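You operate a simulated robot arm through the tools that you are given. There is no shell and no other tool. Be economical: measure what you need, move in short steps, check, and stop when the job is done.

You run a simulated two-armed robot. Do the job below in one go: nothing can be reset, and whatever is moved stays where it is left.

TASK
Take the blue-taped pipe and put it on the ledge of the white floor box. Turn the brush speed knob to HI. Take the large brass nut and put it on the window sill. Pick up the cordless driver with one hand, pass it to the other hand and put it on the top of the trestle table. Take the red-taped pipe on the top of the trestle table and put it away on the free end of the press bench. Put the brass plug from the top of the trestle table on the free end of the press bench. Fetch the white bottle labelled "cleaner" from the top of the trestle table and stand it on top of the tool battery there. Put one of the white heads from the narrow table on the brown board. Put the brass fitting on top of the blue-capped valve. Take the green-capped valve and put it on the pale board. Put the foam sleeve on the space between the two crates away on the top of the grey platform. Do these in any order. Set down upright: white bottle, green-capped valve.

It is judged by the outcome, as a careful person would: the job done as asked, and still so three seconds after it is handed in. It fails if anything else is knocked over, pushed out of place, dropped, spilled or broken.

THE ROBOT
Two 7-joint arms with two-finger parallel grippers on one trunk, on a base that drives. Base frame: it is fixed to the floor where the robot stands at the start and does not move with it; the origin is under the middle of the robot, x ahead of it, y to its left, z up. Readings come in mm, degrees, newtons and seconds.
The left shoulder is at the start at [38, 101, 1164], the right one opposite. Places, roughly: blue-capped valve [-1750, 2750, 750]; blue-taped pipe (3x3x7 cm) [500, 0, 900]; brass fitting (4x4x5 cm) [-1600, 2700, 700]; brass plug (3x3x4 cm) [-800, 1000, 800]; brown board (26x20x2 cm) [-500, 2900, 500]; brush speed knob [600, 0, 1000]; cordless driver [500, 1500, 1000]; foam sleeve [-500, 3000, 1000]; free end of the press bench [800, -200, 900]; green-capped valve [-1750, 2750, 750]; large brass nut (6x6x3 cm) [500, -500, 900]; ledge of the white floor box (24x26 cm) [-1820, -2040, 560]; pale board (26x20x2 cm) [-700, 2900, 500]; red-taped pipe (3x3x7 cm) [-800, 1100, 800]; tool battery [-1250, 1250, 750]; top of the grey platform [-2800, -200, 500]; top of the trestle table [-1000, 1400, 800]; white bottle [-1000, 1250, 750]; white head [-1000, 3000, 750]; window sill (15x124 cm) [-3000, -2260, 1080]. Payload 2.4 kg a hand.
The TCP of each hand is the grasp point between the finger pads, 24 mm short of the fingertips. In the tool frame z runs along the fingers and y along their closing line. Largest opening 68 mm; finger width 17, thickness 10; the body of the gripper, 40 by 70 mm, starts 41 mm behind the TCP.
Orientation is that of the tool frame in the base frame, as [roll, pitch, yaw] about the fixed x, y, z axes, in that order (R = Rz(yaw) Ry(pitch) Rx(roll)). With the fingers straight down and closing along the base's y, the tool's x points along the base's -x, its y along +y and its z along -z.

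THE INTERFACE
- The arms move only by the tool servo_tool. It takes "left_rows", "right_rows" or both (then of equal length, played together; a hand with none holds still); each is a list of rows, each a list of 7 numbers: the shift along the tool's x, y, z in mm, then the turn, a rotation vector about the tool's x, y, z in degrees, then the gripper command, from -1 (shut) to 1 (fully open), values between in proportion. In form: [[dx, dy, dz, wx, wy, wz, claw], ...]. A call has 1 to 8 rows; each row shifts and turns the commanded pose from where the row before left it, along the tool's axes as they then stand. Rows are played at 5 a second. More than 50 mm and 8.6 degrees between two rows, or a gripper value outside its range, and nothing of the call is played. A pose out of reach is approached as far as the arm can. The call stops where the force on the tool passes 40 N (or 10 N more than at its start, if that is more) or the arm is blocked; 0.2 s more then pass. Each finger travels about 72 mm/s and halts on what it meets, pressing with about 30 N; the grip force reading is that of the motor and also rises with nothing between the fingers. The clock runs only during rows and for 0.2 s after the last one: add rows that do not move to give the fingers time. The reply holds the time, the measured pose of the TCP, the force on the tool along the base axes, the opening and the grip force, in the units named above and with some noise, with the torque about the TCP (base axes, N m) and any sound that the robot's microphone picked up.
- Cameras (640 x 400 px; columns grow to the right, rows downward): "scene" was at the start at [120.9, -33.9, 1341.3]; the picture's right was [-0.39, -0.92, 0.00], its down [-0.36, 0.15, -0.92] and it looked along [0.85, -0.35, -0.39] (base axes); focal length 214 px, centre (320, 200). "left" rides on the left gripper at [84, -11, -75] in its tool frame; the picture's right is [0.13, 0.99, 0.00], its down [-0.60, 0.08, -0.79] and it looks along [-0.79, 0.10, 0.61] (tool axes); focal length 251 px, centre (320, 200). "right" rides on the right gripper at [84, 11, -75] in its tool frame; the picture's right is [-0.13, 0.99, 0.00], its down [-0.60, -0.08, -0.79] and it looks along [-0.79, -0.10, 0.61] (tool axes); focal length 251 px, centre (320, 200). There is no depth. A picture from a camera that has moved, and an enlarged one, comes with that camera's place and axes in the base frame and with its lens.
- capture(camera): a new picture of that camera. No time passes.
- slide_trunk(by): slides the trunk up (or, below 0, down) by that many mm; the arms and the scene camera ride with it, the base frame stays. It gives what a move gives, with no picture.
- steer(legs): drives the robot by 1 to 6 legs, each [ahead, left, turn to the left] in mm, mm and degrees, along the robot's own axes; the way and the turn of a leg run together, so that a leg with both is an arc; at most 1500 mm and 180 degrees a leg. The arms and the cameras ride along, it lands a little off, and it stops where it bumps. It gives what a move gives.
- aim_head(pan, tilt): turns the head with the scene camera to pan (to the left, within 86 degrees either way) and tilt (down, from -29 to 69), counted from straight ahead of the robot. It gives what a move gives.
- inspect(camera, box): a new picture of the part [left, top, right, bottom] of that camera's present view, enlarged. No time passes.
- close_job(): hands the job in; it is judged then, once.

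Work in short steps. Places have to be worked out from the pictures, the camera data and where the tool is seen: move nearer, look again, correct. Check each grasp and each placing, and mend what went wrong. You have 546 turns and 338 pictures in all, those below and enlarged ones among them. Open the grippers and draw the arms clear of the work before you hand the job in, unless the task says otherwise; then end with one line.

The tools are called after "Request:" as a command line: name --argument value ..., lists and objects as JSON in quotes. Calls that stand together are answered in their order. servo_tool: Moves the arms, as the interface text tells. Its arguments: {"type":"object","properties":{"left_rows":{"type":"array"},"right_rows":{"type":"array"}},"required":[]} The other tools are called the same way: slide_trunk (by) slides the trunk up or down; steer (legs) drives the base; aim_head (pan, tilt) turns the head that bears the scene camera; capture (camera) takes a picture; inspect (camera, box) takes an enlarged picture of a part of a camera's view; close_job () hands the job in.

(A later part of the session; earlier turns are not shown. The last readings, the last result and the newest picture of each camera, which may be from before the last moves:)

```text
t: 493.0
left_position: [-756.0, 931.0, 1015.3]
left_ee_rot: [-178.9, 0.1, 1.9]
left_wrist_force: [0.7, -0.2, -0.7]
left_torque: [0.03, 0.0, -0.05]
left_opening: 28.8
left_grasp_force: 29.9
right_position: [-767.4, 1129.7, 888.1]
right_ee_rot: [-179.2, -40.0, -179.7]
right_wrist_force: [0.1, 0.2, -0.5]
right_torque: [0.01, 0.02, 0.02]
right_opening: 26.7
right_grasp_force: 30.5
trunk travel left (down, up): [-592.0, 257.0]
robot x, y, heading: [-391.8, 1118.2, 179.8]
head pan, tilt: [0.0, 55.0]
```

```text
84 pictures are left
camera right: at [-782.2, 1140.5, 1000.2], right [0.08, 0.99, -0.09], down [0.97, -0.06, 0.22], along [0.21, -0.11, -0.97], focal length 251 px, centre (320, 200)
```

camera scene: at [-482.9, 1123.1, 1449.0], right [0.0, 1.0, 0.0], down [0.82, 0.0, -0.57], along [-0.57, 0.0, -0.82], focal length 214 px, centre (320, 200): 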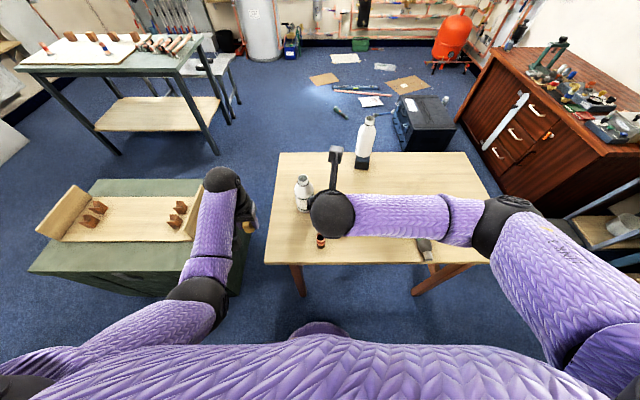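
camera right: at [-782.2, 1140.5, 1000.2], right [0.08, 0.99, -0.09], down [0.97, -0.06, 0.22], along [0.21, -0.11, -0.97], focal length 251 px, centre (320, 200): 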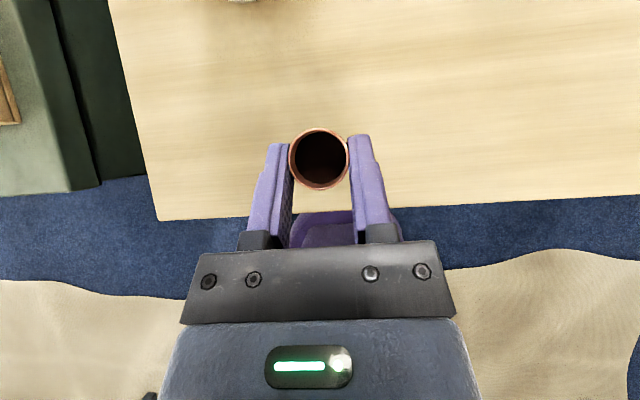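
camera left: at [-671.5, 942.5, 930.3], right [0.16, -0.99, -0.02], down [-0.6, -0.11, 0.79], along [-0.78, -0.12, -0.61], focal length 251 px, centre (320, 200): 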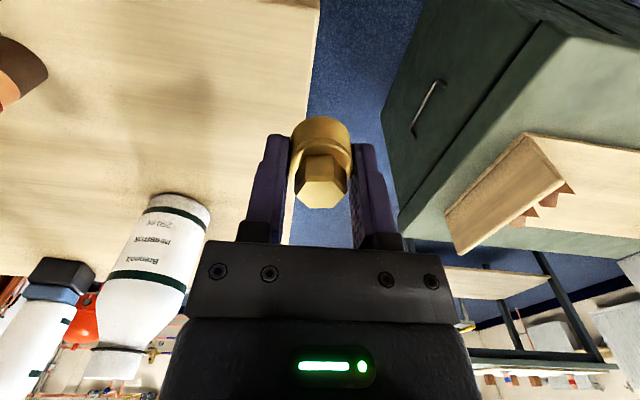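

The pipe is held near its top, upright, by the pitched hand. I turn the left hand (with the plug) round in the same way.

Request:
servo_tool --left_rows '[[0, 0, 0, 0, 0, -8.5, -1], [0, 0, 0, 0, 0, -8.5, -1], [0, 0, 0, 0, 0, -8.5, -1], [0, 0, 0, 0, 0, -8.5, -1], [0, 0, 0, 0, 0, -8.5, -1], [0, 0, 0, 0, 0, -8.5, -1], [0, 0, 0, 0, 0, -8.5, -1], [0, 0, 0, 0, 0, -8.5, -1]]'

Request:
servo_tool --left_rows '[[0, 0, 0, 0, 0, -8.5, -1], [0, 0, 0, 0, 0, -8.5, -1], [0, 0, 0, 0, 0, -8.5, -1], [0, 0, 0, 0, 0, -8.5, -1], [0, 0, 0, 0, 0, -8.5, -1], [0, 0, 0, 0, 0, -8.5, -1], [0, 0, 0, 0, 0, -8.5, -1], [0, 0, 0, 0, 0, -8.5, -1]]'

Request:
servo_tool --left_rows '[[0, 0, 0, 0, 0, -8.5, -1], [0, 0, 0, 0, 0, -8.5, -1], [0, 0, 0, 0, 0, -8.5, -1], [0, 0, 0, 0, 0, -8.5, -1], [0, 0, 0, 0, 0, -8.5, -1], [0, 0, 0, 0, 0, -3.5, -1], [0, 0, 0, 0, 0, 0, -1]]'

Request:
capture --camera "scene"

```text
t: 494.8
left_position: [-755.5, 931.2, 1014.9]
left_ee_rot: [-179.6, -1.0, 70.1]
left_wrist_force: [-0.4, -0.3, -0.7]
left_torque: [-0.02, 0.0, -0.01]
left_opening: 28.9
left_grasp_force: 29.8
right_position: [-767.3, 1129.5, 887.3]
right_ee_rot: [-179.1, -40.0, -179.7]
right_wrist_force: [0.1, 0.4, -0.4]
right_torque: [-0.01, 0.0, -0.03]
right_opening: 26.7
right_grasp_force: 30.0
trunk travel left (down, up): [-592.0, 257.0]
robot x, y, heading: [-393.4, 1118.5, 179.8]
head pan, tilt: [0.0, 55.0]
```

```text
t: 496.6
left_position: [-756.8, 931.1, 1014.6]
left_ee_rot: [179.1, -0.8, 138.1]
left_wrist_force: [-0.1, 0.4, -0.2]
left_torque: [0.0, 0.0, 0.03]
left_opening: 28.8
left_grasp_force: 30.0
right_position: [-767.0, 1130.1, 889.3]
right_ee_rot: [-179.2, -40.0, -179.6]
right_wrist_force: [0.4, -0.3, -0.5]
right_torque: [-0.03, 0.01, 0.03]
right_opening: 26.5
right_grasp_force: 29.7
trunk travel left (down, up): [-592.0, 257.0]
robot x, y, heading: [-388.8, 1124.6, 179.8]
head pan, tilt: [0.0, 55.0]
```

```text
t: 498.2
left_position: [-755.7, 931.6, 1014.7]
left_ee_rot: [178.9, 0.1, -176.1]
left_wrist_force: [0.1, 0.7, -0.7]
left_torque: [0.0, 0.03, 0.0]
left_opening: 28.6
left_grasp_force: 30.1
right_position: [-766.2, 1129.3, 888.0]
right_ee_rot: [-179.2, -40.2, -179.6]
right_wrist_force: [0.5, 0.3, -0.1]
right_torque: [0.01, 0.0, 0.04]
right_opening: 26.7
right_grasp_force: 30.3
trunk travel left (down, up): [-592.0, 257.0]
robot x, y, heading: [-390.6, 1122.3, 179.7]
head pan, tilt: [0.0, 55.0]
```

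```text
83 pictures are left
camera scene: at [-479.4, 1123.1, 1509.1], right [0.0, 1.0, 0.0], down [0.82, 0.0, -0.57], along [-0.57, 0.0, -0.82], focal length 214 px, centre (320, 200)
```

scene: 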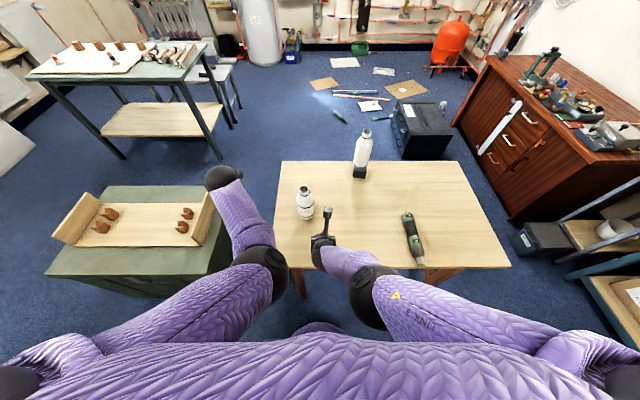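

Both hands are turned. I back off, raise the trunk, turn round and drive to the press bench (y≈-200).

Request:
steer --legs '[[-260, 0, 0]]'

Request:
slide_trunk --by 180

Request:
steer --legs '[[0, 0, 180], [0, -1320, 0]]'

Request:
aim_head --pan 0 --tilt 35

Request:
capture --camera "scene"

```text
t: 500.1
left_position: [-496.4, 932.0, 1015.1]
left_ee_rot: [178.9, 0.0, -176.3]
left_wrist_force: [0.1, -0.2, -0.3]
left_torque: [0.02, 0.01, 0.0]
left_opening: 28.6
left_grasp_force: 29.9
right_position: [-506.3, 1129.3, 889.1]
right_ee_rot: [-179.3, -40.1, -179.8]
right_wrist_force: [0.5, -0.7, 0.0]
right_torque: [-0.02, 0.01, -0.04]
right_opening: 26.5
right_grasp_force: 30.2
trunk travel left (down, up): [-592.0, 257.0]
robot x, y, heading: [-131.2, 1120.4, 179.5]
head pan, tilt: [0.0, 55.0]
```

```text
t: 502.1
left_position: [-496.3, 930.9, 1195.3]
left_ee_rot: [178.8, 0.1, -176.3]
left_wrist_force: [0.0, -0.1, -0.5]
left_torque: [0.03, -0.02, 0.01]
left_opening: 28.7
left_grasp_force: 30.7
right_position: [-507.8, 1130.6, 1070.7]
right_ee_rot: [-179.1, -40.4, -180.0]
right_wrist_force: [-0.1, 0.4, -0.4]
right_torque: [-0.02, 0.0, 0.02]
right_opening: 26.4
right_grasp_force: 30.1
trunk travel left (down, up): [-772.0, 77.0]
robot x, y, heading: [-132.6, 1118.7, 179.6]
head pan, tilt: [0.0, 55.0]
```

```text
t: 516.0
left_position: [194.1, -36.3, 1194.9]
left_ee_rot: [178.9, -0.1, 2.4]
left_wrist_force: [-0.3, -0.5, -1.0]
left_torque: [0.01, 0.0, -0.02]
left_opening: 28.6
left_grasp_force: 30.0
right_position: [200.9, -236.2, 1071.1]
right_ee_rot: [-179.1, -40.3, -1.2]
right_wrist_force: [-0.6, 0.0, -0.3]
right_torque: [-0.01, 0.02, 0.02]
right_opening: 26.2
right_grasp_force: 30.3
trunk travel left (down, up): [-772.0, 77.0]
robot x, y, heading: [-172.6, -217.4, -1.8]
head pan, tilt: [0.0, 55.0]
```

```text
t: 516.9
left_position: [194.5, -36.2, 1193.9]
left_ee_rot: [178.9, 0.0, 2.4]
left_wrist_force: [-0.1, -1.1, -0.7]
left_torque: [-0.01, 0.01, 0.01]
left_opening: 28.7
left_grasp_force: 30.0
right_position: [200.1, -235.9, 1071.3]
right_ee_rot: [-179.1, -40.5, -1.3]
right_wrist_force: [-0.6, 0.0, -0.4]
right_torque: [0.01, 0.04, 0.0]
right_opening: 26.2
right_grasp_force: 30.6
trunk travel left (down, up): [-772.0, 77.0]
robot x, y, heading: [-174.7, -218.1, -1.9]
head pan, tilt: [0.0, 35.0]
```

```text
82 pictures are left
camera scene: at [-74.6, -217.6, 1717.3], right [-0.03, -1.0, 0.0], down [-0.57, 0.02, -0.82], along [0.82, -0.02, -0.57], focal length 214 px, centre (320, 200)
```

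scene: 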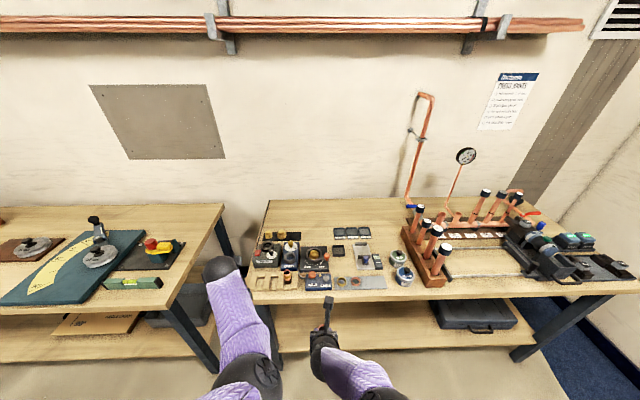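

The whole press bench is in view; the free area is behind the boxes on the left half. I zoom to map it.

Request:
inspect --camera "scene" --box '[240, 190, 440, 300]'

```text
3.20 times, centred on (340, 245) of scene
camera zoom: at [-74.6, -217.6, 1717.3], right [-0.03, -1.0, 0.0], down [-0.57, 0.02, -0.82], along [0.82, -0.02, -0.57], focal length 686 px, centre (256, 56)
```

zoom: 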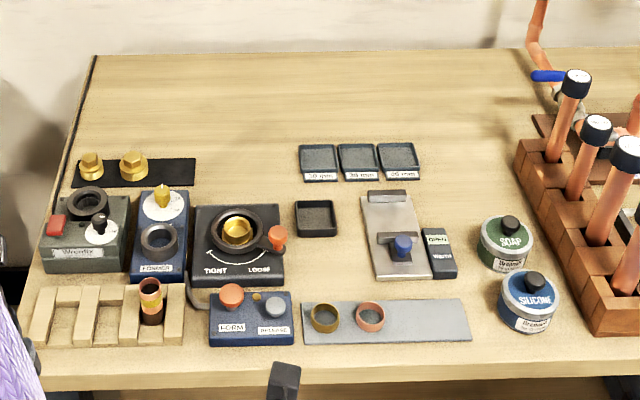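

The free patch is x>705, y -133…-298, matching the given centre. I drive to x≈170, y≈-135, squaring up.

Request:
steer --legs '[[0, 90, 1.9], [345, 0, 0]]'

Request:
capture --camera "right"

```text
t: 519.8
left_position: [533.7, 68.1, 1194.7]
left_ee_rot: [178.8, 0.1, 4.3]
left_wrist_force: [0.8, 0.4, -1.2]
left_torque: [-0.05, 0.03, -0.01]
left_opening: 28.8
left_grasp_force: 30.0
right_position: [546.1, -131.3, 1071.4]
right_ee_rot: [-179.0, -40.5, 0.6]
right_wrist_force: [-0.4, 0.6, -1.0]
right_torque: [-0.02, 0.03, 0.01]
right_opening: 26.3
right_grasp_force: 30.3
trunk travel left (down, up): [-772.0, 77.0]
robot x, y, heading: [171.1, -125.9, 0.4]
head pan, tilt: [0.0, 35.0]
```

```text
80 pictures are left
camera right: at [563.4, -143.6, 1182.9], right [-0.08, -0.99, -0.1], down [-0.98, 0.05, 0.21], along [-0.21, 0.11, -0.97], focal length 251 px, centre (320, 200)
```

right: 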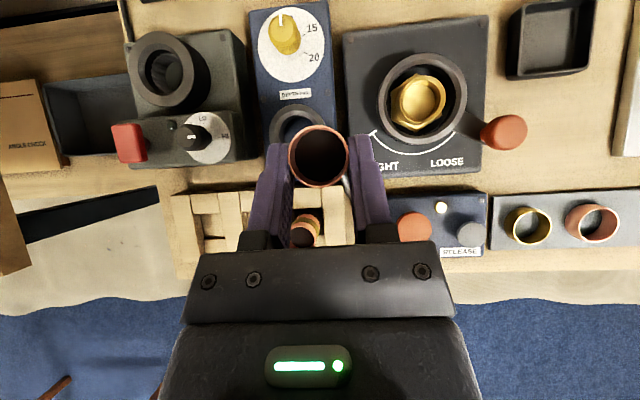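

The view from above is excellent. The trunk is too high for forward reach, so I raise both hands by arm and then bring the trunk down 400 mm.

Request:
servo_tool --right_rows '[[28.9, 0, -34.5, 0, 0, 0, -1], [28.9, 0, -34.5, 0, 0, 0, -1], [28.9, 0, -34.5, 0, 0, 0, -1], [28.9, 0, -34.5, 0, 0, 0, -1], [28.9, 0, -34.5, 0, 0, 0, -1], [28.9, 0, -34.5, 0, 0, 0, -1], [28.9, 0, -34.5, 0, 0, 0, -1], [28.9, 0, -34.5, 0, 0, 0, -1]]' --left_rows '[[0, 0, -40, 0, 0, 0, -1], [0, 0, -40, 0, 0, 0, -1], [0, 0, -40, 0, 0, 0, -1], [0, 0, -40, 0, 0, 0, -1], [0, 0, -40, 0, 0, 0, -1], [0, 0, -40, 0, 0, 0, -1], [0, 0, -40, 0, 0, 0, -1], [0, 0, 0, 0, 0, 0, -1]]'

Request:
slide_trunk --by -380

Request:
capture --camera "scene"

```text
t: 521.6
left_position: [570.2, 101.8, 1457.9]
left_ee_rot: [179.1, 0.0, 4.3]
left_wrist_force: [0.3, -0.6, -1.0]
left_torque: [-0.04, 0.01, 0.01]
left_opening: 28.7
left_grasp_force: 30.2
left hand out of reach, approached as far as the arm can: row 4, 5, 6
right_position: [695.1, -87.7, 1290.5]
right_ee_rot: [-179.0, -40.2, 0.7]
right_wrist_force: [-0.5, -0.2, -0.5]
right_torque: [-0.03, 0.01, 0.02]
right_opening: 26.2
right_grasp_force: 30.6
right hand out of reach, approached as far as the arm can: row 1, 2, 3, 4, 5, 6, 7, 8
trunk travel left (down, up): [-772.0, 77.0]
robot x, y, heading: [173.1, -125.6, 0.3]
head pan, tilt: [0.0, 35.0]
```

```text
t: 524.4
left_position: [570.6, 100.5, 1117.4]
left_ee_rot: [179.2, 2.4, 4.1]
left_wrist_force: [1.8, 0.3, -0.2]
left_torque: [0.0, -0.01, 0.03]
left_opening: 28.7
left_grasp_force: 29.9
right_position: [692.6, -87.5, 952.2]
right_ee_rot: [-179.3, -38.7, 1.0]
right_wrist_force: [-20.1, -4.5, 24.7]
right_torque: [-0.18, 1.02, -0.02]
right_opening: 26.4
right_grasp_force: 30.1
trunk travel left (down, up): [-447.0, 402.0]
robot x, y, heading: [172.3, -124.5, 0.4]
head pan, tilt: [0.0, 35.0]
stopped: the force on the tool passed its limit at 104 N (the readings are from after the stop); the commanded pose is now the measured one
```

```text
79 pictures are left
camera scene: at [280.5, -122.6, 1392.4], right [0.0, -1.0, 0.0], down [-0.57, 0.0, -0.82], along [0.82, 0.0, -0.57], focal length 214 px, centre (320, 200)
```

scene: 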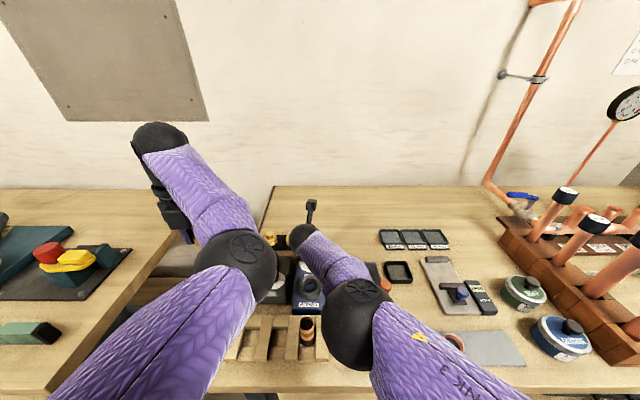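

I overlooked that the right hand had not risen fully: the pipe's foot has met the bench. I raise the trunk at once and check.

Request:
slide_trunk --by 90

Request:
capture --camera "right"

Request:
inspect --camera "scene" --box '[220, 180, 440, 340]'

```text
t: 525.7
left_position: [576.4, 103.0, 1204.9]
left_ee_rot: [179.2, 2.6, 4.2]
left_wrist_force: [-0.8, -0.3, -1.6]
left_torque: [0.02, 0.01, -0.01]
left_opening: 28.8
left_grasp_force: 29.9
right_position: [695.4, -88.6, 1046.0]
right_ee_rot: [-179.3, -39.2, 0.9]
right_wrist_force: [-0.2, -0.5, -0.4]
right_torque: [0.0, 0.03, -0.02]
right_opening: 26.6
right_grasp_force: 29.9
trunk travel left (down, up): [-537.0, 312.0]
robot x, y, heading: [173.6, -123.5, 0.3]
head pan, tilt: [0.0, 35.0]
```

```text
78 pictures are left
camera right: at [714.8, -101.4, 1156.9], right [-0.08, -0.99, -0.09], down [-0.97, 0.05, 0.23], along [-0.23, 0.11, -0.97], focal length 251 px, centre (320, 200)
```

right: 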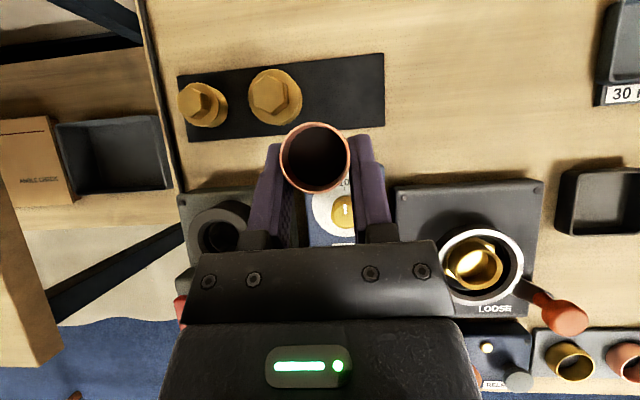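

```text
2.50 times, centred on (330, 260) of scene
camera zoom: at [278.1, -121.7, 1482.5], right [0.0, -1.0, 0.0], down [-0.57, 0.0, -0.82], along [0.82, 0.0, -0.57], focal length 536 px, centre (295, 50)
```

zoom: 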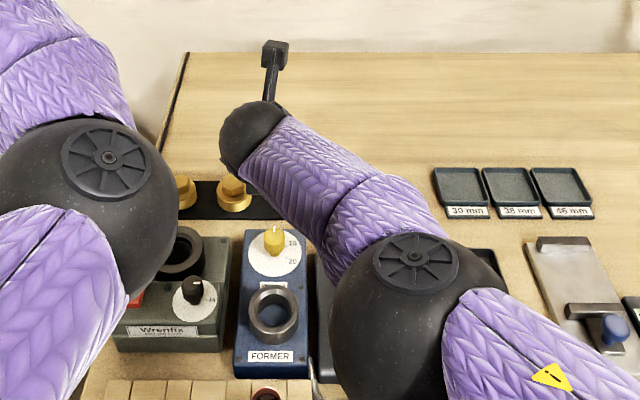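

All items on the bench look undisturbed and the pipe is still held. I drive 20 mm nearer and move the right hand toward the free patch, staying high.

Request:
steer --legs '[[20, 0, 0]]'

Request:
servo_tool --right_rows '[[0, 33, 0, 0, 0, 0, -1], [0, 33, 0, 0, 0, 0, -1], [0, 33, 0, 0, 0, 0, -1], [10, 33, 8, 0, 0, 0, -1], [20, 0, 17, 0, 0, 0, -1], [20, 0, 17, 0, 0, 0, -1], [0, 0, 0, 0, 0, 0, -1]]'

Request:
capture --camera "right"

```text
t: 526.5
left_position: [597.7, 102.1, 1204.0]
left_ee_rot: [179.2, 2.7, 4.2]
left_wrist_force: [-0.8, -0.9, -0.4]
left_torque: [-0.02, 0.02, 0.0]
left_opening: 28.5
left_grasp_force: 30.1
right_position: [717.1, -89.7, 1046.0]
right_ee_rot: [-179.3, -39.1, 0.9]
right_wrist_force: [0.4, -0.3, -1.4]
right_torque: [-0.01, 0.05, 0.04]
right_opening: 26.5
right_grasp_force: 30.1
trunk travel left (down, up): [-537.0, 312.0]
robot x, y, heading: [191.0, -124.0, 0.3]
head pan, tilt: [0.0, 35.0]
```

```text
t: 528.1
left_position: [596.3, 102.0, 1205.1]
left_ee_rot: [179.1, 2.6, 4.3]
left_wrist_force: [0.1, 0.3, -0.6]
left_torque: [0.02, 0.02, 0.02]
left_opening: 28.7
left_grasp_force: 30.0
right_position: [756.4, -224.6, 1049.9]
right_ee_rot: [-179.2, -39.2, 0.9]
right_wrist_force: [1.0, -0.1, -0.4]
right_torque: [0.01, 0.03, 0.01]
right_opening: 26.6
right_grasp_force: 29.7
right hand out of reach, approached as far as the arm can: row 6
trunk travel left (down, up): [-537.0, 312.0]
robot x, y, heading: [195.7, -120.6, 0.2]
head pan, tilt: [0.0, 35.0]
```

```text
76 pictures are left
camera right: at [777.4, -236.6, 1160.5], right [-0.08, -0.99, -0.09], down [-0.97, 0.05, 0.23], along [-0.23, 0.11, -0.97], focal length 251 px, centre (320, 200)
```

right: 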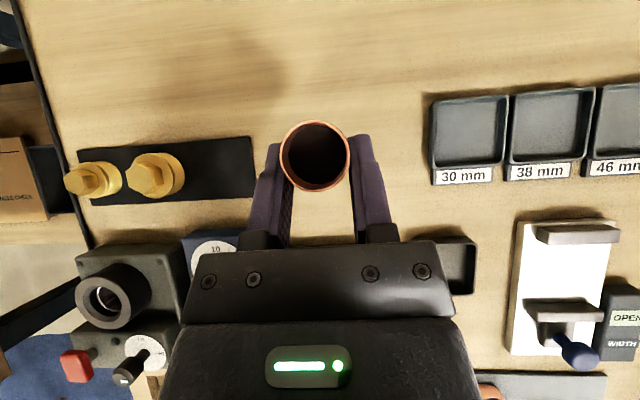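

The pipe is over the free patch at about [766,-225]. I lower with the trunk in steps until it touches.

Request:
slide_trunk --by -75

Request:
servo_tool --right_rows '[[-2.5, 0, 3, 0, 0, 0, -1], [-2.5, 0, 3, 0, 0, 0, -1], [-2.5, 0, 3, 0, 0, 0, -1], [-2.5, 0, 3, 0, 0, 0, -1], [0, 0, 0, 0, 0, 0, -1]]'

Request:
capture --camera "right"

```text
t: 529.2
left_position: [594.6, 102.3, 1130.9]
left_ee_rot: [179.1, 2.6, 4.2]
left_wrist_force: [0.1, -0.3, 0.1]
left_torque: [0.01, 0.01, -0.04]
left_opening: 28.7
left_grasp_force: 30.3
right_position: [756.5, -221.6, 975.5]
right_ee_rot: [-179.2, -39.3, 0.9]
right_wrist_force: [0.2, 0.0, 0.2]
right_torque: [0.01, 0.01, 0.01]
right_opening: 26.7
right_grasp_force: 29.7
trunk travel left (down, up): [-462.0, 387.0]
robot x, y, heading: [192.2, -122.4, 0.3]
head pan, tilt: [0.0, 35.0]
```

```text
t: 530.4
left_position: [596.1, 102.4, 1130.6]
left_ee_rot: [179.3, 2.6, 4.2]
left_wrist_force: [0.2, 0.0, -0.4]
left_torque: [0.01, 0.0, 0.0]
left_opening: 28.7
left_grasp_force: 30.1
right_position: [755.7, -223.2, 959.4]
right_ee_rot: [-179.4, -39.1, 0.9]
right_wrist_force: [0.1, -0.3, -0.1]
right_torque: [0.02, 0.01, -0.01]
right_opening: 26.6
right_grasp_force: 29.9
trunk travel left (down, up): [-462.0, 387.0]
robot x, y, heading: [193.5, -123.5, 0.2]
head pan, tilt: [0.0, 35.0]
```

```text
75 pictures are left
camera right: at [776.2, -235.7, 1070.7], right [-0.08, -0.99, -0.09], down [-0.97, 0.05, 0.23], along [-0.23, 0.11, -0.97], focal length 251 px, centre (320, 200)
```

right: 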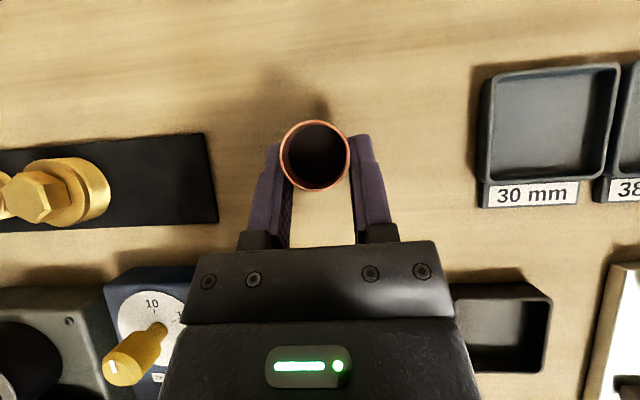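

Not touching yet; I continue in small steps.

Request:
servo_tool --right_rows '[[-1.9, 0, 2.3, 0, 0, 0, -1], [-1.9, 0, 2.3, 0, 0, 0, -1], [-1.9, 0, 2.3, 0, 0, 0, -1], [-1.9, 0, 2.3, 0, 0, 0, -1], [-1.9, 0, 2.3, 0, 0, 0, -1], [-1.9, 0, 2.3, 0, 0, 0, -1], [-1.9, 0, 2.3, 0, 0, 0, -1], [-1.9, 0, 2.3, 0, 0, 0, -1]]'

```text
t: 532.2
left_position: [595.9, 103.9, 1129.3]
left_ee_rot: [179.1, 2.5, 4.2]
left_wrist_force: [-0.6, 0.1, -0.9]
left_torque: [0.0, -0.02, 0.02]
left_opening: 28.8
left_grasp_force: 30.0
right_position: [752.8, -223.3, 947.2]
right_ee_rot: [-179.3, -39.1, 0.9]
right_wrist_force: [6.1, 0.1, 18.8]
right_torque: [-0.05, -0.33, 0.03]
right_opening: 26.4
right_grasp_force: 30.1
right hand out of reach, approached as far as the arm can: row 4, 6
trunk travel left (down, up): [-462.0, 387.0]
robot x, y, heading: [193.2, -121.4, 0.4]
head pan, tilt: [0.0, 35.0]
```

Contact (19 N). I relieve slightly, open, and withdraw back and up along the fingers.

Request:
servo_tool --right_rows '[[0.6, 0, -0.8, 0, 0, 0, -0.6], [0, 0, 0, 0, 0, 0, -0.1], [0, 0, 0, 0, 0, 0, 0.4], [0, 0, 0, 0, 0, 0, 0.6], [0, 0, 0, 0, 0, 0, 0.6]]'

Request:
capture --camera "right"

```text
t: 533.4
left_position: [596.3, 102.2, 1129.6]
left_ee_rot: [179.1, 2.5, 4.2]
left_wrist_force: [0.1, 0.0, -1.0]
left_torque: [-0.01, -0.03, 0.01]
left_opening: 28.8
left_grasp_force: 30.1
right_position: [751.7, -222.6, 945.6]
right_ee_rot: [-179.3, -39.1, 0.9]
right_wrist_force: [-0.3, 0.7, -0.4]
right_torque: [0.0, -0.02, 0.0]
right_opening: 54.5
right_grasp_force: 0.0
trunk travel left (down, up): [-462.0, 387.0]
robot x, y, heading: [194.2, -120.7, 0.1]
head pan, tilt: [0.0, 35.0]
```

```text
74 pictures are left
camera right: at [771.6, -235.3, 1057.3], right [-0.08, -0.99, -0.09], down [-0.97, 0.05, 0.23], along [-0.23, 0.11, -0.97], focal length 251 px, centre (320, 200)
```

right: 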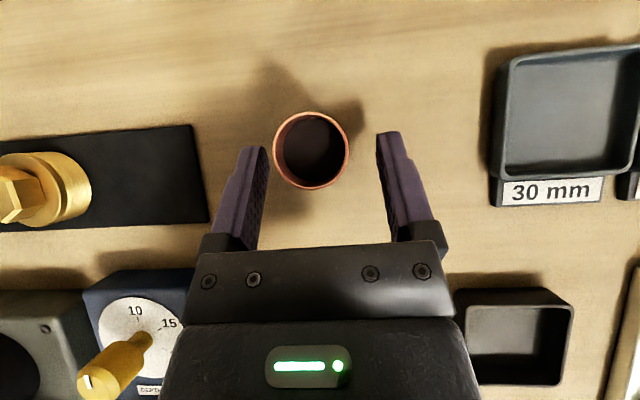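

The pipe stands on the free end. I withdraw the right hand along its fingers.

Request:
servo_tool --right_rows '[[0, 0, -20, 0, 0, 0, 0.6], [5, 0, -35, 0, 0, 0, 0.6], [10, 0, -35, 0, 0, 0, 0.6], [20, 0, -30, 0, 0, 0, 0.6]]'

Request:
capture --camera "right"

```text
t: 534.4
left_position: [596.6, 102.6, 1130.1]
left_ee_rot: [179.1, 2.7, 4.2]
left_wrist_force: [-0.2, -1.1, 0.2]
left_torque: [0.0, 0.02, -0.02]
left_opening: 28.7
left_grasp_force: 29.6
right_position: [775.8, -212.0, 1039.7]
right_ee_rot: [-179.2, -39.0, 0.9]
right_wrist_force: [0.8, -0.8, 0.2]
right_torque: [-0.01, 0.0, 0.01]
right_opening: 54.2
right_grasp_force: 0.0
right hand out of reach, approached as far as the arm can: row 1, 2, 3, 4
trunk travel left (down, up): [-462.0, 387.0]
robot x, y, heading: [193.4, -123.0, 0.0]
head pan, tilt: [0.0, 35.0]
```

```text
73 pictures are left
camera right: at [795.3, -224.5, 1150.7], right [-0.08, -0.99, -0.09], down [-0.97, 0.05, 0.24], along [-0.23, 0.11, -0.97], focal length 251 px, centre (320, 200)
```

right: 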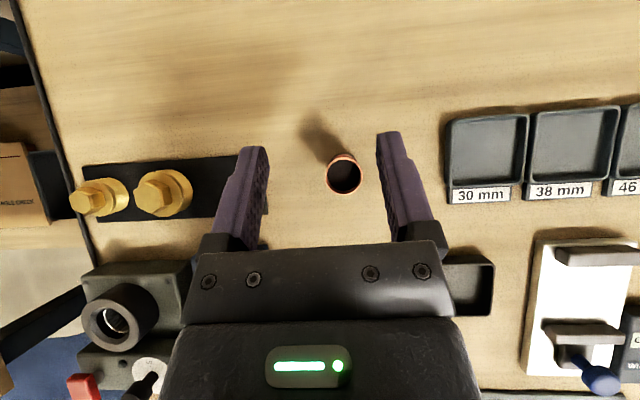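

Next the plug with the left hand: target about [745,-165], between mat and pipe. I retract the right hand, shift the robot 100 mm right, and pitch the left hand forward.

Request:
servo_tool --right_rows '[[-19, 0, -35, 0, 0, 0, 0.6], [-19, 0, -35, 0, 0, 0, 0.6], [-19, 0, -35, 0, 0, 0, 0.6], [-19, 0, -35, 0, 0, 0, 0.6], [0, 0, 0, 0, 0, 0, 0.6]]' --left_rows '[[0, 0, 0, 0, 8, 0, -1], [0, 0, 0, 0, 8, 0, -1], [0, 0, 0, 0, 8, 0, -1], [0, 0, 0, 0, 8, 0, -1], [0, 0, 0, 0, 5, 0, -1]]'

Request:
steer --legs '[[0, -110, 0]]'

Request:
capture --camera "left"

Request:
capture --camera "scene"

```text
t: 535.6
left_position: [600.1, 105.5, 1129.2]
left_ee_rot: [179.1, -34.6, 4.7]
left_wrist_force: [-0.4, -0.1, 0.6]
left_torque: [-0.05, 0.0, 0.0]
left_opening: 28.6
left_grasp_force: 30.1
left hand out of reach, approached as far as the arm can: row 1
right_position: [777.3, -203.7, 1053.9]
right_ee_rot: [-179.3, -39.2, 0.9]
right_wrist_force: [-0.4, 0.1, 0.5]
right_torque: [0.0, -0.01, 0.02]
right_opening: 54.6
right_grasp_force: 0.0
right hand out of reach, approached as far as the arm can: row 1, 2, 3, 4
trunk travel left (down, up): [-462.0, 387.0]
robot x, y, heading: [188.8, -123.4, 0.2]
head pan, tilt: [0.0, 35.0]
```

```text
t: 536.8
left_position: [600.2, -6.7, 1128.6]
left_ee_rot: [179.0, -34.5, 4.8]
left_wrist_force: [-0.7, 0.2, -1.3]
left_torque: [0.01, 0.03, 0.02]
left_opening: 28.3
left_grasp_force: 30.1
right_position: [777.4, -315.1, 1053.2]
right_ee_rot: [-179.2, -39.0, 0.9]
right_wrist_force: [0.0, -0.5, 0.5]
right_torque: [-0.01, 0.0, 0.01]
right_opening: 54.4
right_grasp_force: 0.0
trunk travel left (down, up): [-462.0, 387.0]
robot x, y, heading: [193.4, -235.2, 0.2]
head pan, tilt: [0.0, 35.0]
```

```text
72 pictures are left
camera left: at [626.3, 8.6, 1238.5], right [0.18, -0.98, 0.09], down [-0.94, -0.15, 0.31], along [-0.29, -0.14, -0.95], focal length 251 px, centre (320, 200)
```

left: 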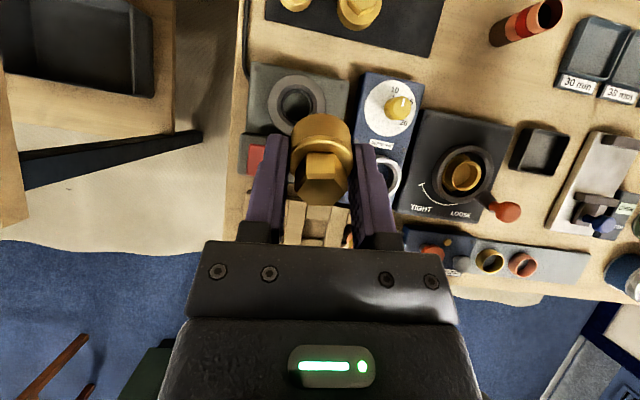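

```text
71 pictures are left
camera scene: at [305.2, -234.0, 1407.3], right [0.0, -1.0, 0.0], down [-0.57, 0.0, -0.82], along [0.82, 0.0, -0.57], focal length 214 px, centre (320, 200)
```

scene: 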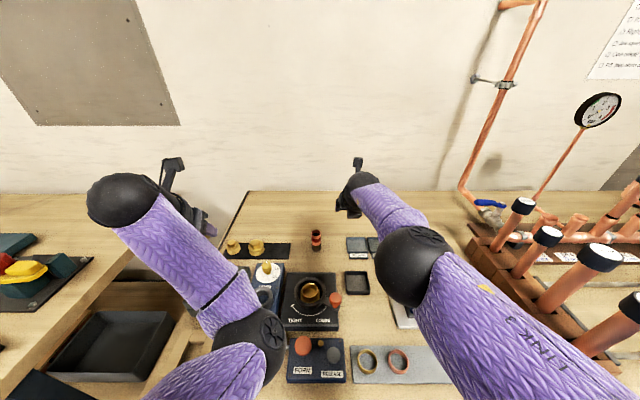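

The left hand is pitched. I carry the plug over to the target, staying high.

Request:
servo_tool --left_rows '[[21.6, 33.9, 14.9, 0, 0, 0, -1], [21.6, 33.9, 14.9, 0, 0, 0, -1], [21.6, 33.9, 14.9, 0, 0, 0, -1], [21.6, 33.9, 14.9, 0, 0, 0, -1], [21.6, 33.9, 14.9, 0, 0, 0, -1], [0, 0, 0, 0, 0, 0, -1]]'

Request:
capture --camera "left"

```text
t: 538.2
left_position: [743.9, -120.4, 1130.0]
left_ee_rot: [178.9, -34.5, 4.7]
left_wrist_force: [0.2, 1.0, -0.3]
left_torque: [0.0, -0.01, 0.0]
left_opening: 28.9
left_grasp_force: 29.8
left hand out of reach, approached as far as the arm can: row 4, 5
right_position: [778.4, -315.2, 1052.7]
right_ee_rot: [-179.3, -39.1, 0.9]
right_wrist_force: [-0.7, 0.2, 0.5]
right_torque: [-0.03, -0.03, -0.01]
right_opening: 54.5
right_grasp_force: 0.1
trunk travel left (down, up): [-462.0, 387.0]
robot x, y, heading: [195.9, -237.8, 0.3]
head pan, tilt: [0.0, 35.0]
```

```text
70 pictures are left
camera left: at [769.4, -106.1, 1239.6], right [0.18, -0.98, 0.09], down [-0.94, -0.14, 0.31], along [-0.29, -0.14, -0.95], focal length 251 px, centre (320, 200)
```

left: 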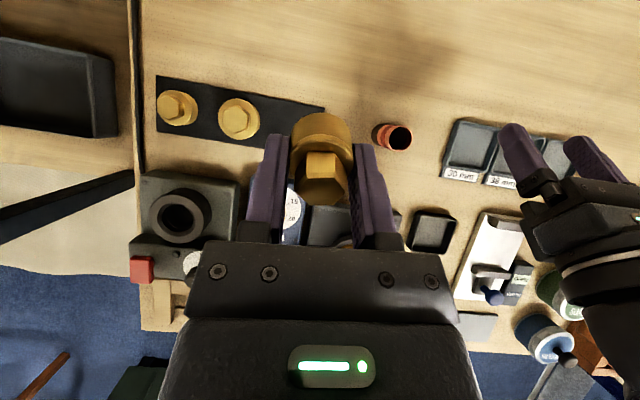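

The hand is 45 mm short sideways; I slide the base 44 mm right, then lower with the trunk.

Request:
steer --legs '[[0, -44, 0]]'

Request:
slide_trunk --by -130

Request:
capture --camera "left"

Request:
capture --camera "right"

```text
t: 539.1
left_position: [742.8, -165.8, 1129.4]
left_ee_rot: [179.0, -34.4, 4.7]
left_wrist_force: [-0.2, 0.1, -1.0]
left_torque: [0.01, -0.01, 0.03]
left_opening: 28.5
left_grasp_force: 30.0
right_position: [776.8, -359.3, 1053.5]
right_ee_rot: [-179.2, -39.1, 0.9]
right_wrist_force: [-0.4, -0.2, -0.3]
right_torque: [0.02, 0.01, 0.02]
right_opening: 54.4
right_grasp_force: 0.1
trunk travel left (down, up): [-462.0, 387.0]
robot x, y, heading: [194.3, -281.7, 0.2]
head pan, tilt: [0.0, 35.0]
```

```text
t: 540.2
left_position: [742.6, -164.5, 1027.3]
left_ee_rot: [178.9, -34.3, 4.7]
left_wrist_force: [0.4, 0.3, -0.6]
left_torque: [-0.01, -0.05, 0.02]
left_opening: 28.7
left_grasp_force: 29.9
right_position: [780.5, -359.2, 938.8]
right_ee_rot: [-179.5, -37.6, 1.1]
right_wrist_force: [-5.8, 0.9, 11.1]
right_torque: [-0.3, 0.05, -0.22]
right_opening: 53.7
right_grasp_force: 0.0
trunk travel left (down, up): [-362.0, 487.0]
robot x, y, heading: [189.0, -280.7, 0.2]
head pan, tilt: [0.0, 35.0]
stopped: the force on the tool passed its limit at 100 N (the readings are from after the stop); the commanded pose is now the measured one
```

```text
69 pictures are left
camera left: at [768.5, -150.1, 1137.2], right [0.18, -0.98, 0.09], down [-0.94, -0.14, 0.32], along [-0.3, -0.14, -0.94], focal length 251 px, centre (320, 200)
```

left: 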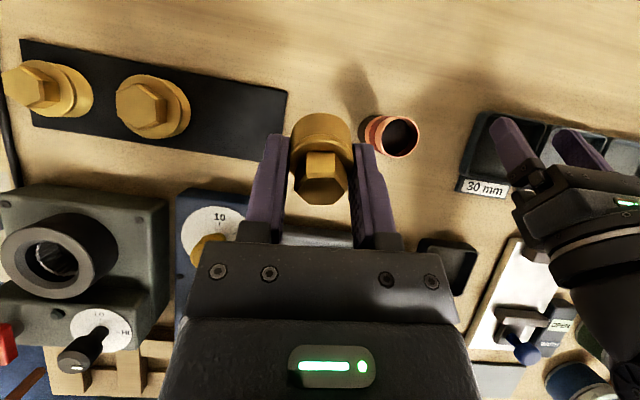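

```text
68 pictures are left
camera right: at [802.5, -370.9, 1049.7], right [-0.08, -0.99, -0.09], down [-0.96, 0.05, 0.26], along [-0.25, 0.1, -0.96], focal length 251 px, centre (320, 200)
```

right: 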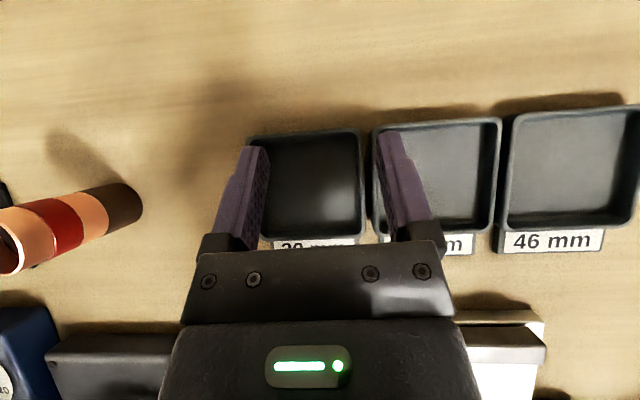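

The right hand came down on something by the trays because I lowered the trunk with it still stretched out. I raise the trunk at once, and check the trays.

Request:
slide_trunk --by 60

Request:
capture --camera "right"

Request:
capture --camera "scene"

```text
t: 541.2
left_position: [743.3, -165.3, 1086.5]
left_ee_rot: [179.0, -34.1, 4.8]
left_wrist_force: [0.7, -0.4, 0.0]
left_torque: [0.02, 0.02, -0.02]
left_opening: 28.5
left_grasp_force: 29.9
right_position: [779.9, -359.7, 1004.1]
right_ee_rot: [-179.4, -38.3, 1.1]
right_wrist_force: [0.4, 0.2, 0.5]
right_torque: [0.0, 0.01, 0.01]
right_opening: 54.4
right_grasp_force: 0.0
trunk travel left (down, up): [-422.0, 427.0]
robot x, y, heading: [192.1, -281.3, 0.3]
head pan, tilt: [0.0, 35.0]
```

```text
67 pictures are left
camera right: at [801.3, -371.4, 1115.9], right [-0.08, -0.99, -0.09], down [-0.97, 0.05, 0.25], along [-0.24, 0.1, -0.96], focal length 251 px, centre (320, 200)
```

right: 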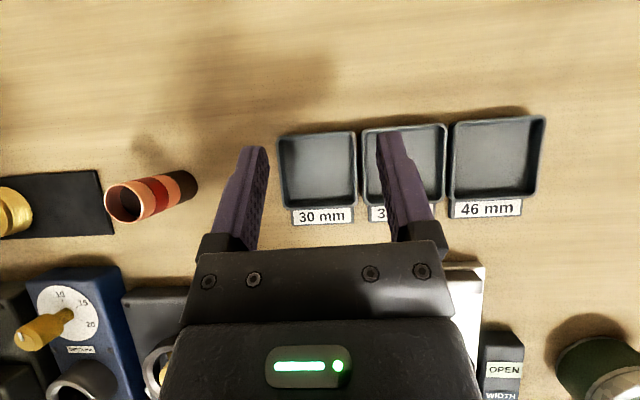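

```text
66 pictures are left
camera scene: at [310.5, -277.0, 1367.0], right [0.0, -1.0, 0.0], down [-0.57, 0.0, -0.82], along [0.82, 0.0, -0.57], focal length 214 px, centre (320, 200)
```

scene: 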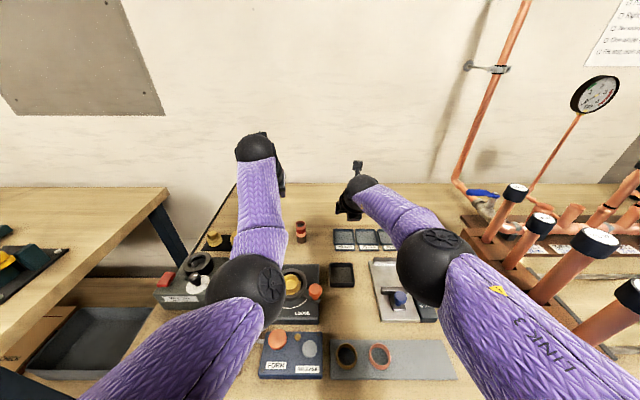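

The trays are still in line and nothing has moved visibly. I retract and raise the right hand well out of the way before lowering again.

Request:
servo_tool --right_rows '[[-20, 0, -35, 0, 0, 0, 0.6], [-20, 0, -35, 0, 0, 0, 0.6], [-25, 0, -35, 0, 0, 0, 0.6], [-25, 0, -35, 0, 0, 0, 0.6], [0, 0, -40, 0, 0, 0, 0.6], [20, 0, -40, 0, 0, 0, 0.6], [0, 0, 0, 0, 0, 0, 0.6]]'

Request:
capture --camera "scene"

```text
t: 542.8
left_position: [743.9, -165.8, 1087.9]
left_ee_rot: [178.9, -34.2, 4.7]
left_wrist_force: [0.8, 0.3, -0.2]
left_torque: [0.0, 0.0, -0.01]
left_opening: 28.7
left_grasp_force: 29.7
right_position: [588.9, -365.5, 1134.0]
right_ee_rot: [-179.5, -38.2, 1.2]
right_wrist_force: [-0.1, 0.2, -0.6]
right_torque: [0.04, 0.03, -0.03]
right_opening: 54.3
right_grasp_force: 0.0
trunk travel left (down, up): [-422.0, 427.0]
robot x, y, heading: [195.7, -283.0, 0.1]
head pan, tilt: [0.0, 35.0]
```

```text
65 pictures are left
camera scene: at [310.1, -277.2, 1367.1], right [0.0, -1.0, 0.0], down [-0.57, 0.0, -0.82], along [0.82, 0.0, -0.57], focal length 214 px, centre (320, 200)
```

scene: 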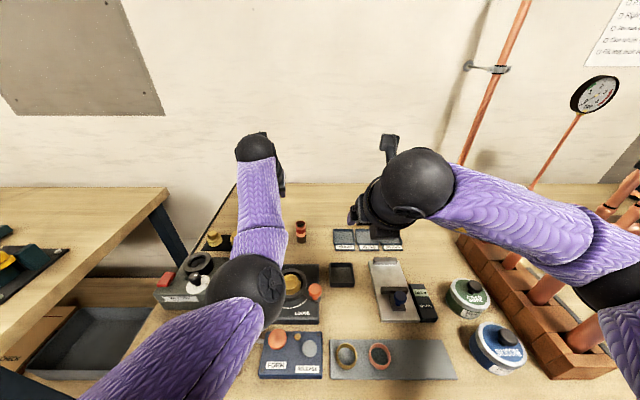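

The bench is in order. I lower the left hand by arm only, keeping the trunk (and right arm) where they are.

Request:
servo_tool --left_rows '[[-17, 0, 24.7, 0, 0, 0, -1], [-17, 0, 24.7, 0, 0, 0, -1], [-17, 0, 24.7, 0, 0, 0, -1], [-17, 0, 24.7, 0, 0, 0, -1], [0, 0, 0, 0, 0, 0, -1]]'

Request:
capture --camera "left"

```text
t: 544.0
left_position: [743.2, -165.7, 967.9]
left_ee_rot: [179.0, -34.1, 4.6]
left_wrist_force: [0.1, -0.3, -1.4]
left_torque: [-0.01, 0.01, -0.02]
left_opening: 28.7
left_grasp_force: 29.7
right_position: [588.6, -365.0, 1132.5]
right_ee_rot: [-179.4, -38.2, 1.1]
right_wrist_force: [0.4, 0.1, 0.2]
right_torque: [0.02, 0.01, 0.02]
right_opening: 54.5
right_grasp_force: 0.0
trunk travel left (down, up): [-422.0, 427.0]
robot x, y, heading: [191.5, -281.2, 0.5]
head pan, tilt: [0.0, 35.0]
```

```text
64 pictures are left
camera left: at [769.5, -150.6, 1076.0], right [0.18, -0.98, 0.09], down [-0.94, -0.14, 0.32], along [-0.3, -0.14, -0.94], focal length 251 px, centre (320, 200)
```

left: 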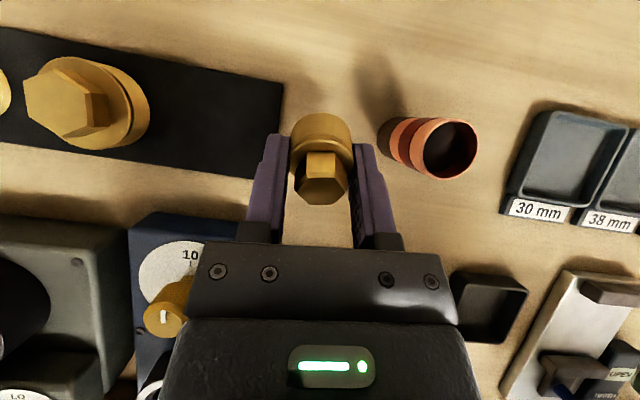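

The plug is over the gap between mat and pipe. I lower to contact in small steps.

Request:
servo_tool --left_rows '[[-11.3, 0, 16.5, 0, 0, 0, -1], [-8.5, 0, 12.4, 0, 0, 0, -1], [-1.7, 0, 2.5, 0, 0, 0, -1], [-1.7, 0, 2.5, 0, 0, 0, -1], [-1.7, 0, 2.5, 0, 0, 0, -1], [-1.7, 0, 2.5, 0, 0, 0, -1], [-1.7, 0, 2.5, 0, 0, 0, -1], [-1.7, 0, 2.5, 0, 0, 0, -1]]'

Request:
capture --camera "left"

```text
t: 545.5
left_position: [746.1, -167.7, 927.9]
left_ee_rot: [179.2, -35.4, 4.7]
left_wrist_force: [1.5, -0.2, 16.3]
left_torque: [0.03, -0.15, -0.01]
left_opening: 28.8
left_grasp_force: 29.4
right_position: [588.3, -366.1, 1133.2]
right_ee_rot: [-179.3, -38.4, 1.1]
right_wrist_force: [0.1, -0.5, -0.5]
right_torque: [0.0, -0.01, -0.01]
right_opening: 54.4
right_grasp_force: 0.0
trunk travel left (down, up): [-422.0, 427.0]
robot x, y, heading: [189.4, -282.5, 0.1]
head pan, tilt: [0.0, 35.0]
stopped in row 7 (left hand): the force on the tool passed its limit at 44 N (the readings are from after the stop); the commanded pose is now the measured one
```

```text
63 pictures are left
camera left: at [770.3, -152.4, 1036.8], right [0.18, -0.98, 0.09], down [-0.94, -0.15, 0.3], along [-0.28, -0.13, -0.95], focal length 251 px, centre (320, 200)
```

left: 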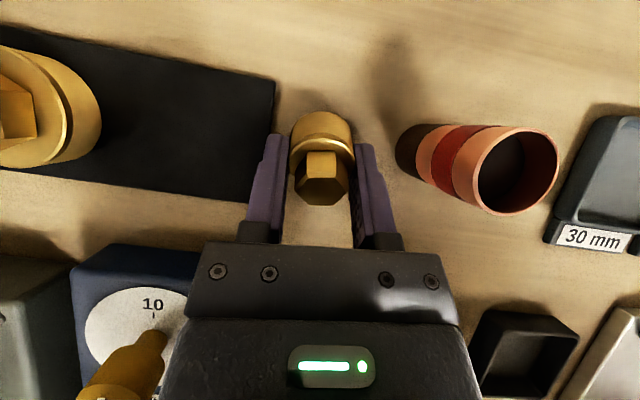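

Contact. I relieve slightly and open only to about 42 mm so the plug settles on its base.

Request:
servo_tool --left_rows '[[0.5, 0, -0.7, 0, 0, 0, -0.6], [0, 0, 0, 0, 0, 0, -0.1], [0, 0, 0, 0, 0, 0, 0.1], [0, 0, 0, 0, 0, 0, 0.25], [0, 0, 0, 0, 0, 0, 0.25], [0, 0, 0, 0, 0, 0, 0.25]]'

Request:
capture --camera "left"

```text
t: 546.9
left_position: [744.0, -168.8, 923.9]
left_ee_rot: [179.2, -34.8, 4.7]
left_wrist_force: [-7.1, -11.5, 0.1]
left_torque: [-0.22, 0.13, 0.05]
left_opening: 34.6
left_grasp_force: 0.1
right_position: [588.6, -366.0, 1132.8]
right_ee_rot: [-179.4, -38.4, 1.0]
right_wrist_force: [0.7, 0.3, 0.5]
right_torque: [-0.02, 0.03, 0.01]
right_opening: 54.3
right_grasp_force: 0.0
trunk travel left (down, up): [-422.0, 427.0]
robot x, y, heading: [189.9, -281.7, -0.1]
head pan, tilt: [0.0, 35.0]
```

```text
62 pictures are left
camera left: at [770.2, -153.8, 1034.6], right [0.18, -0.98, 0.09], down [-0.94, -0.14, 0.31], along [-0.29, -0.14, -0.95], focal length 251 px, centre (320, 200)
```

left: 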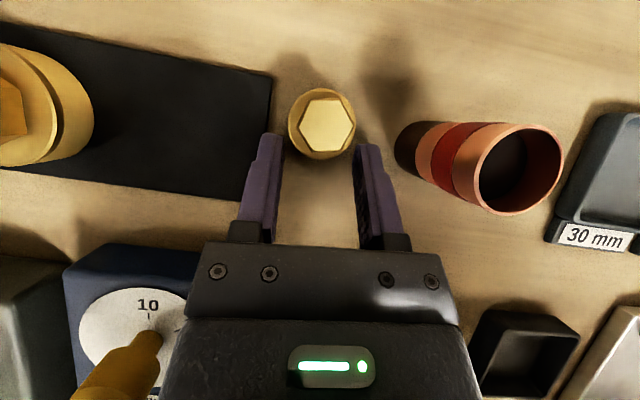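

The plug has settled upright on its base. One finger rests against the mat's edge, so I ease the opening and withdraw along the fingers.

Request:
servo_tool --left_rows '[[0, 0, 0, 0, 0, 0, -0.05], [0, 0, -10, 0, 0, 0, -0.05], [5, 0, -25, 0, 0, 0, -0.05], [10, 0, -35, 0, 0, 0, 0], [15, 0, -35, 0, 0, 0, 0], [15, 0, -35, 0, 0, 0, 0]]'

Request:
capture --camera "left"

```text
t: 548.3
left_position: [701.9, -169.8, 1065.1]
left_ee_rot: [179.1, -34.9, 4.5]
left_wrist_force: [-0.2, -0.4, 0.6]
left_torque: [0.01, 0.0, -0.01]
left_opening: 33.6
left_grasp_force: 0.0
right_position: [589.7, -365.6, 1133.3]
right_ee_rot: [-179.4, -38.3, 1.2]
right_wrist_force: [-0.1, 0.3, 0.1]
right_torque: [-0.03, 0.05, -0.03]
right_opening: 54.3
right_grasp_force: 0.0
trunk travel left (down, up): [-422.0, 427.0]
robot x, y, heading: [188.3, -280.5, 0.1]
head pan, tilt: [0.0, 35.0]
```

```text
61 pictures are left
camera left: at [726.9, -153.7, 1175.5], right [0.17, -0.98, 0.09], down [-0.94, -0.14, 0.31], along [-0.29, -0.13, -0.95], focal length 251 px, centre (320, 200)
```

left: 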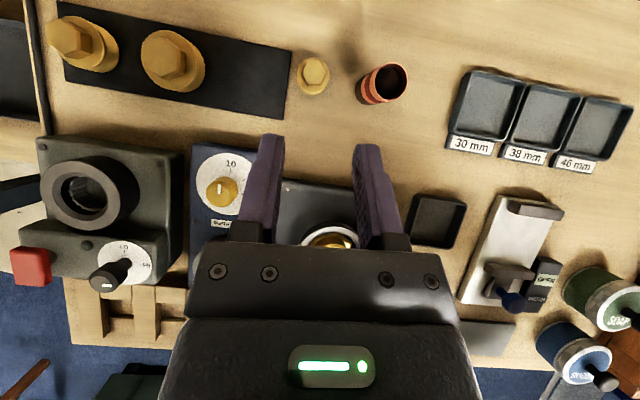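

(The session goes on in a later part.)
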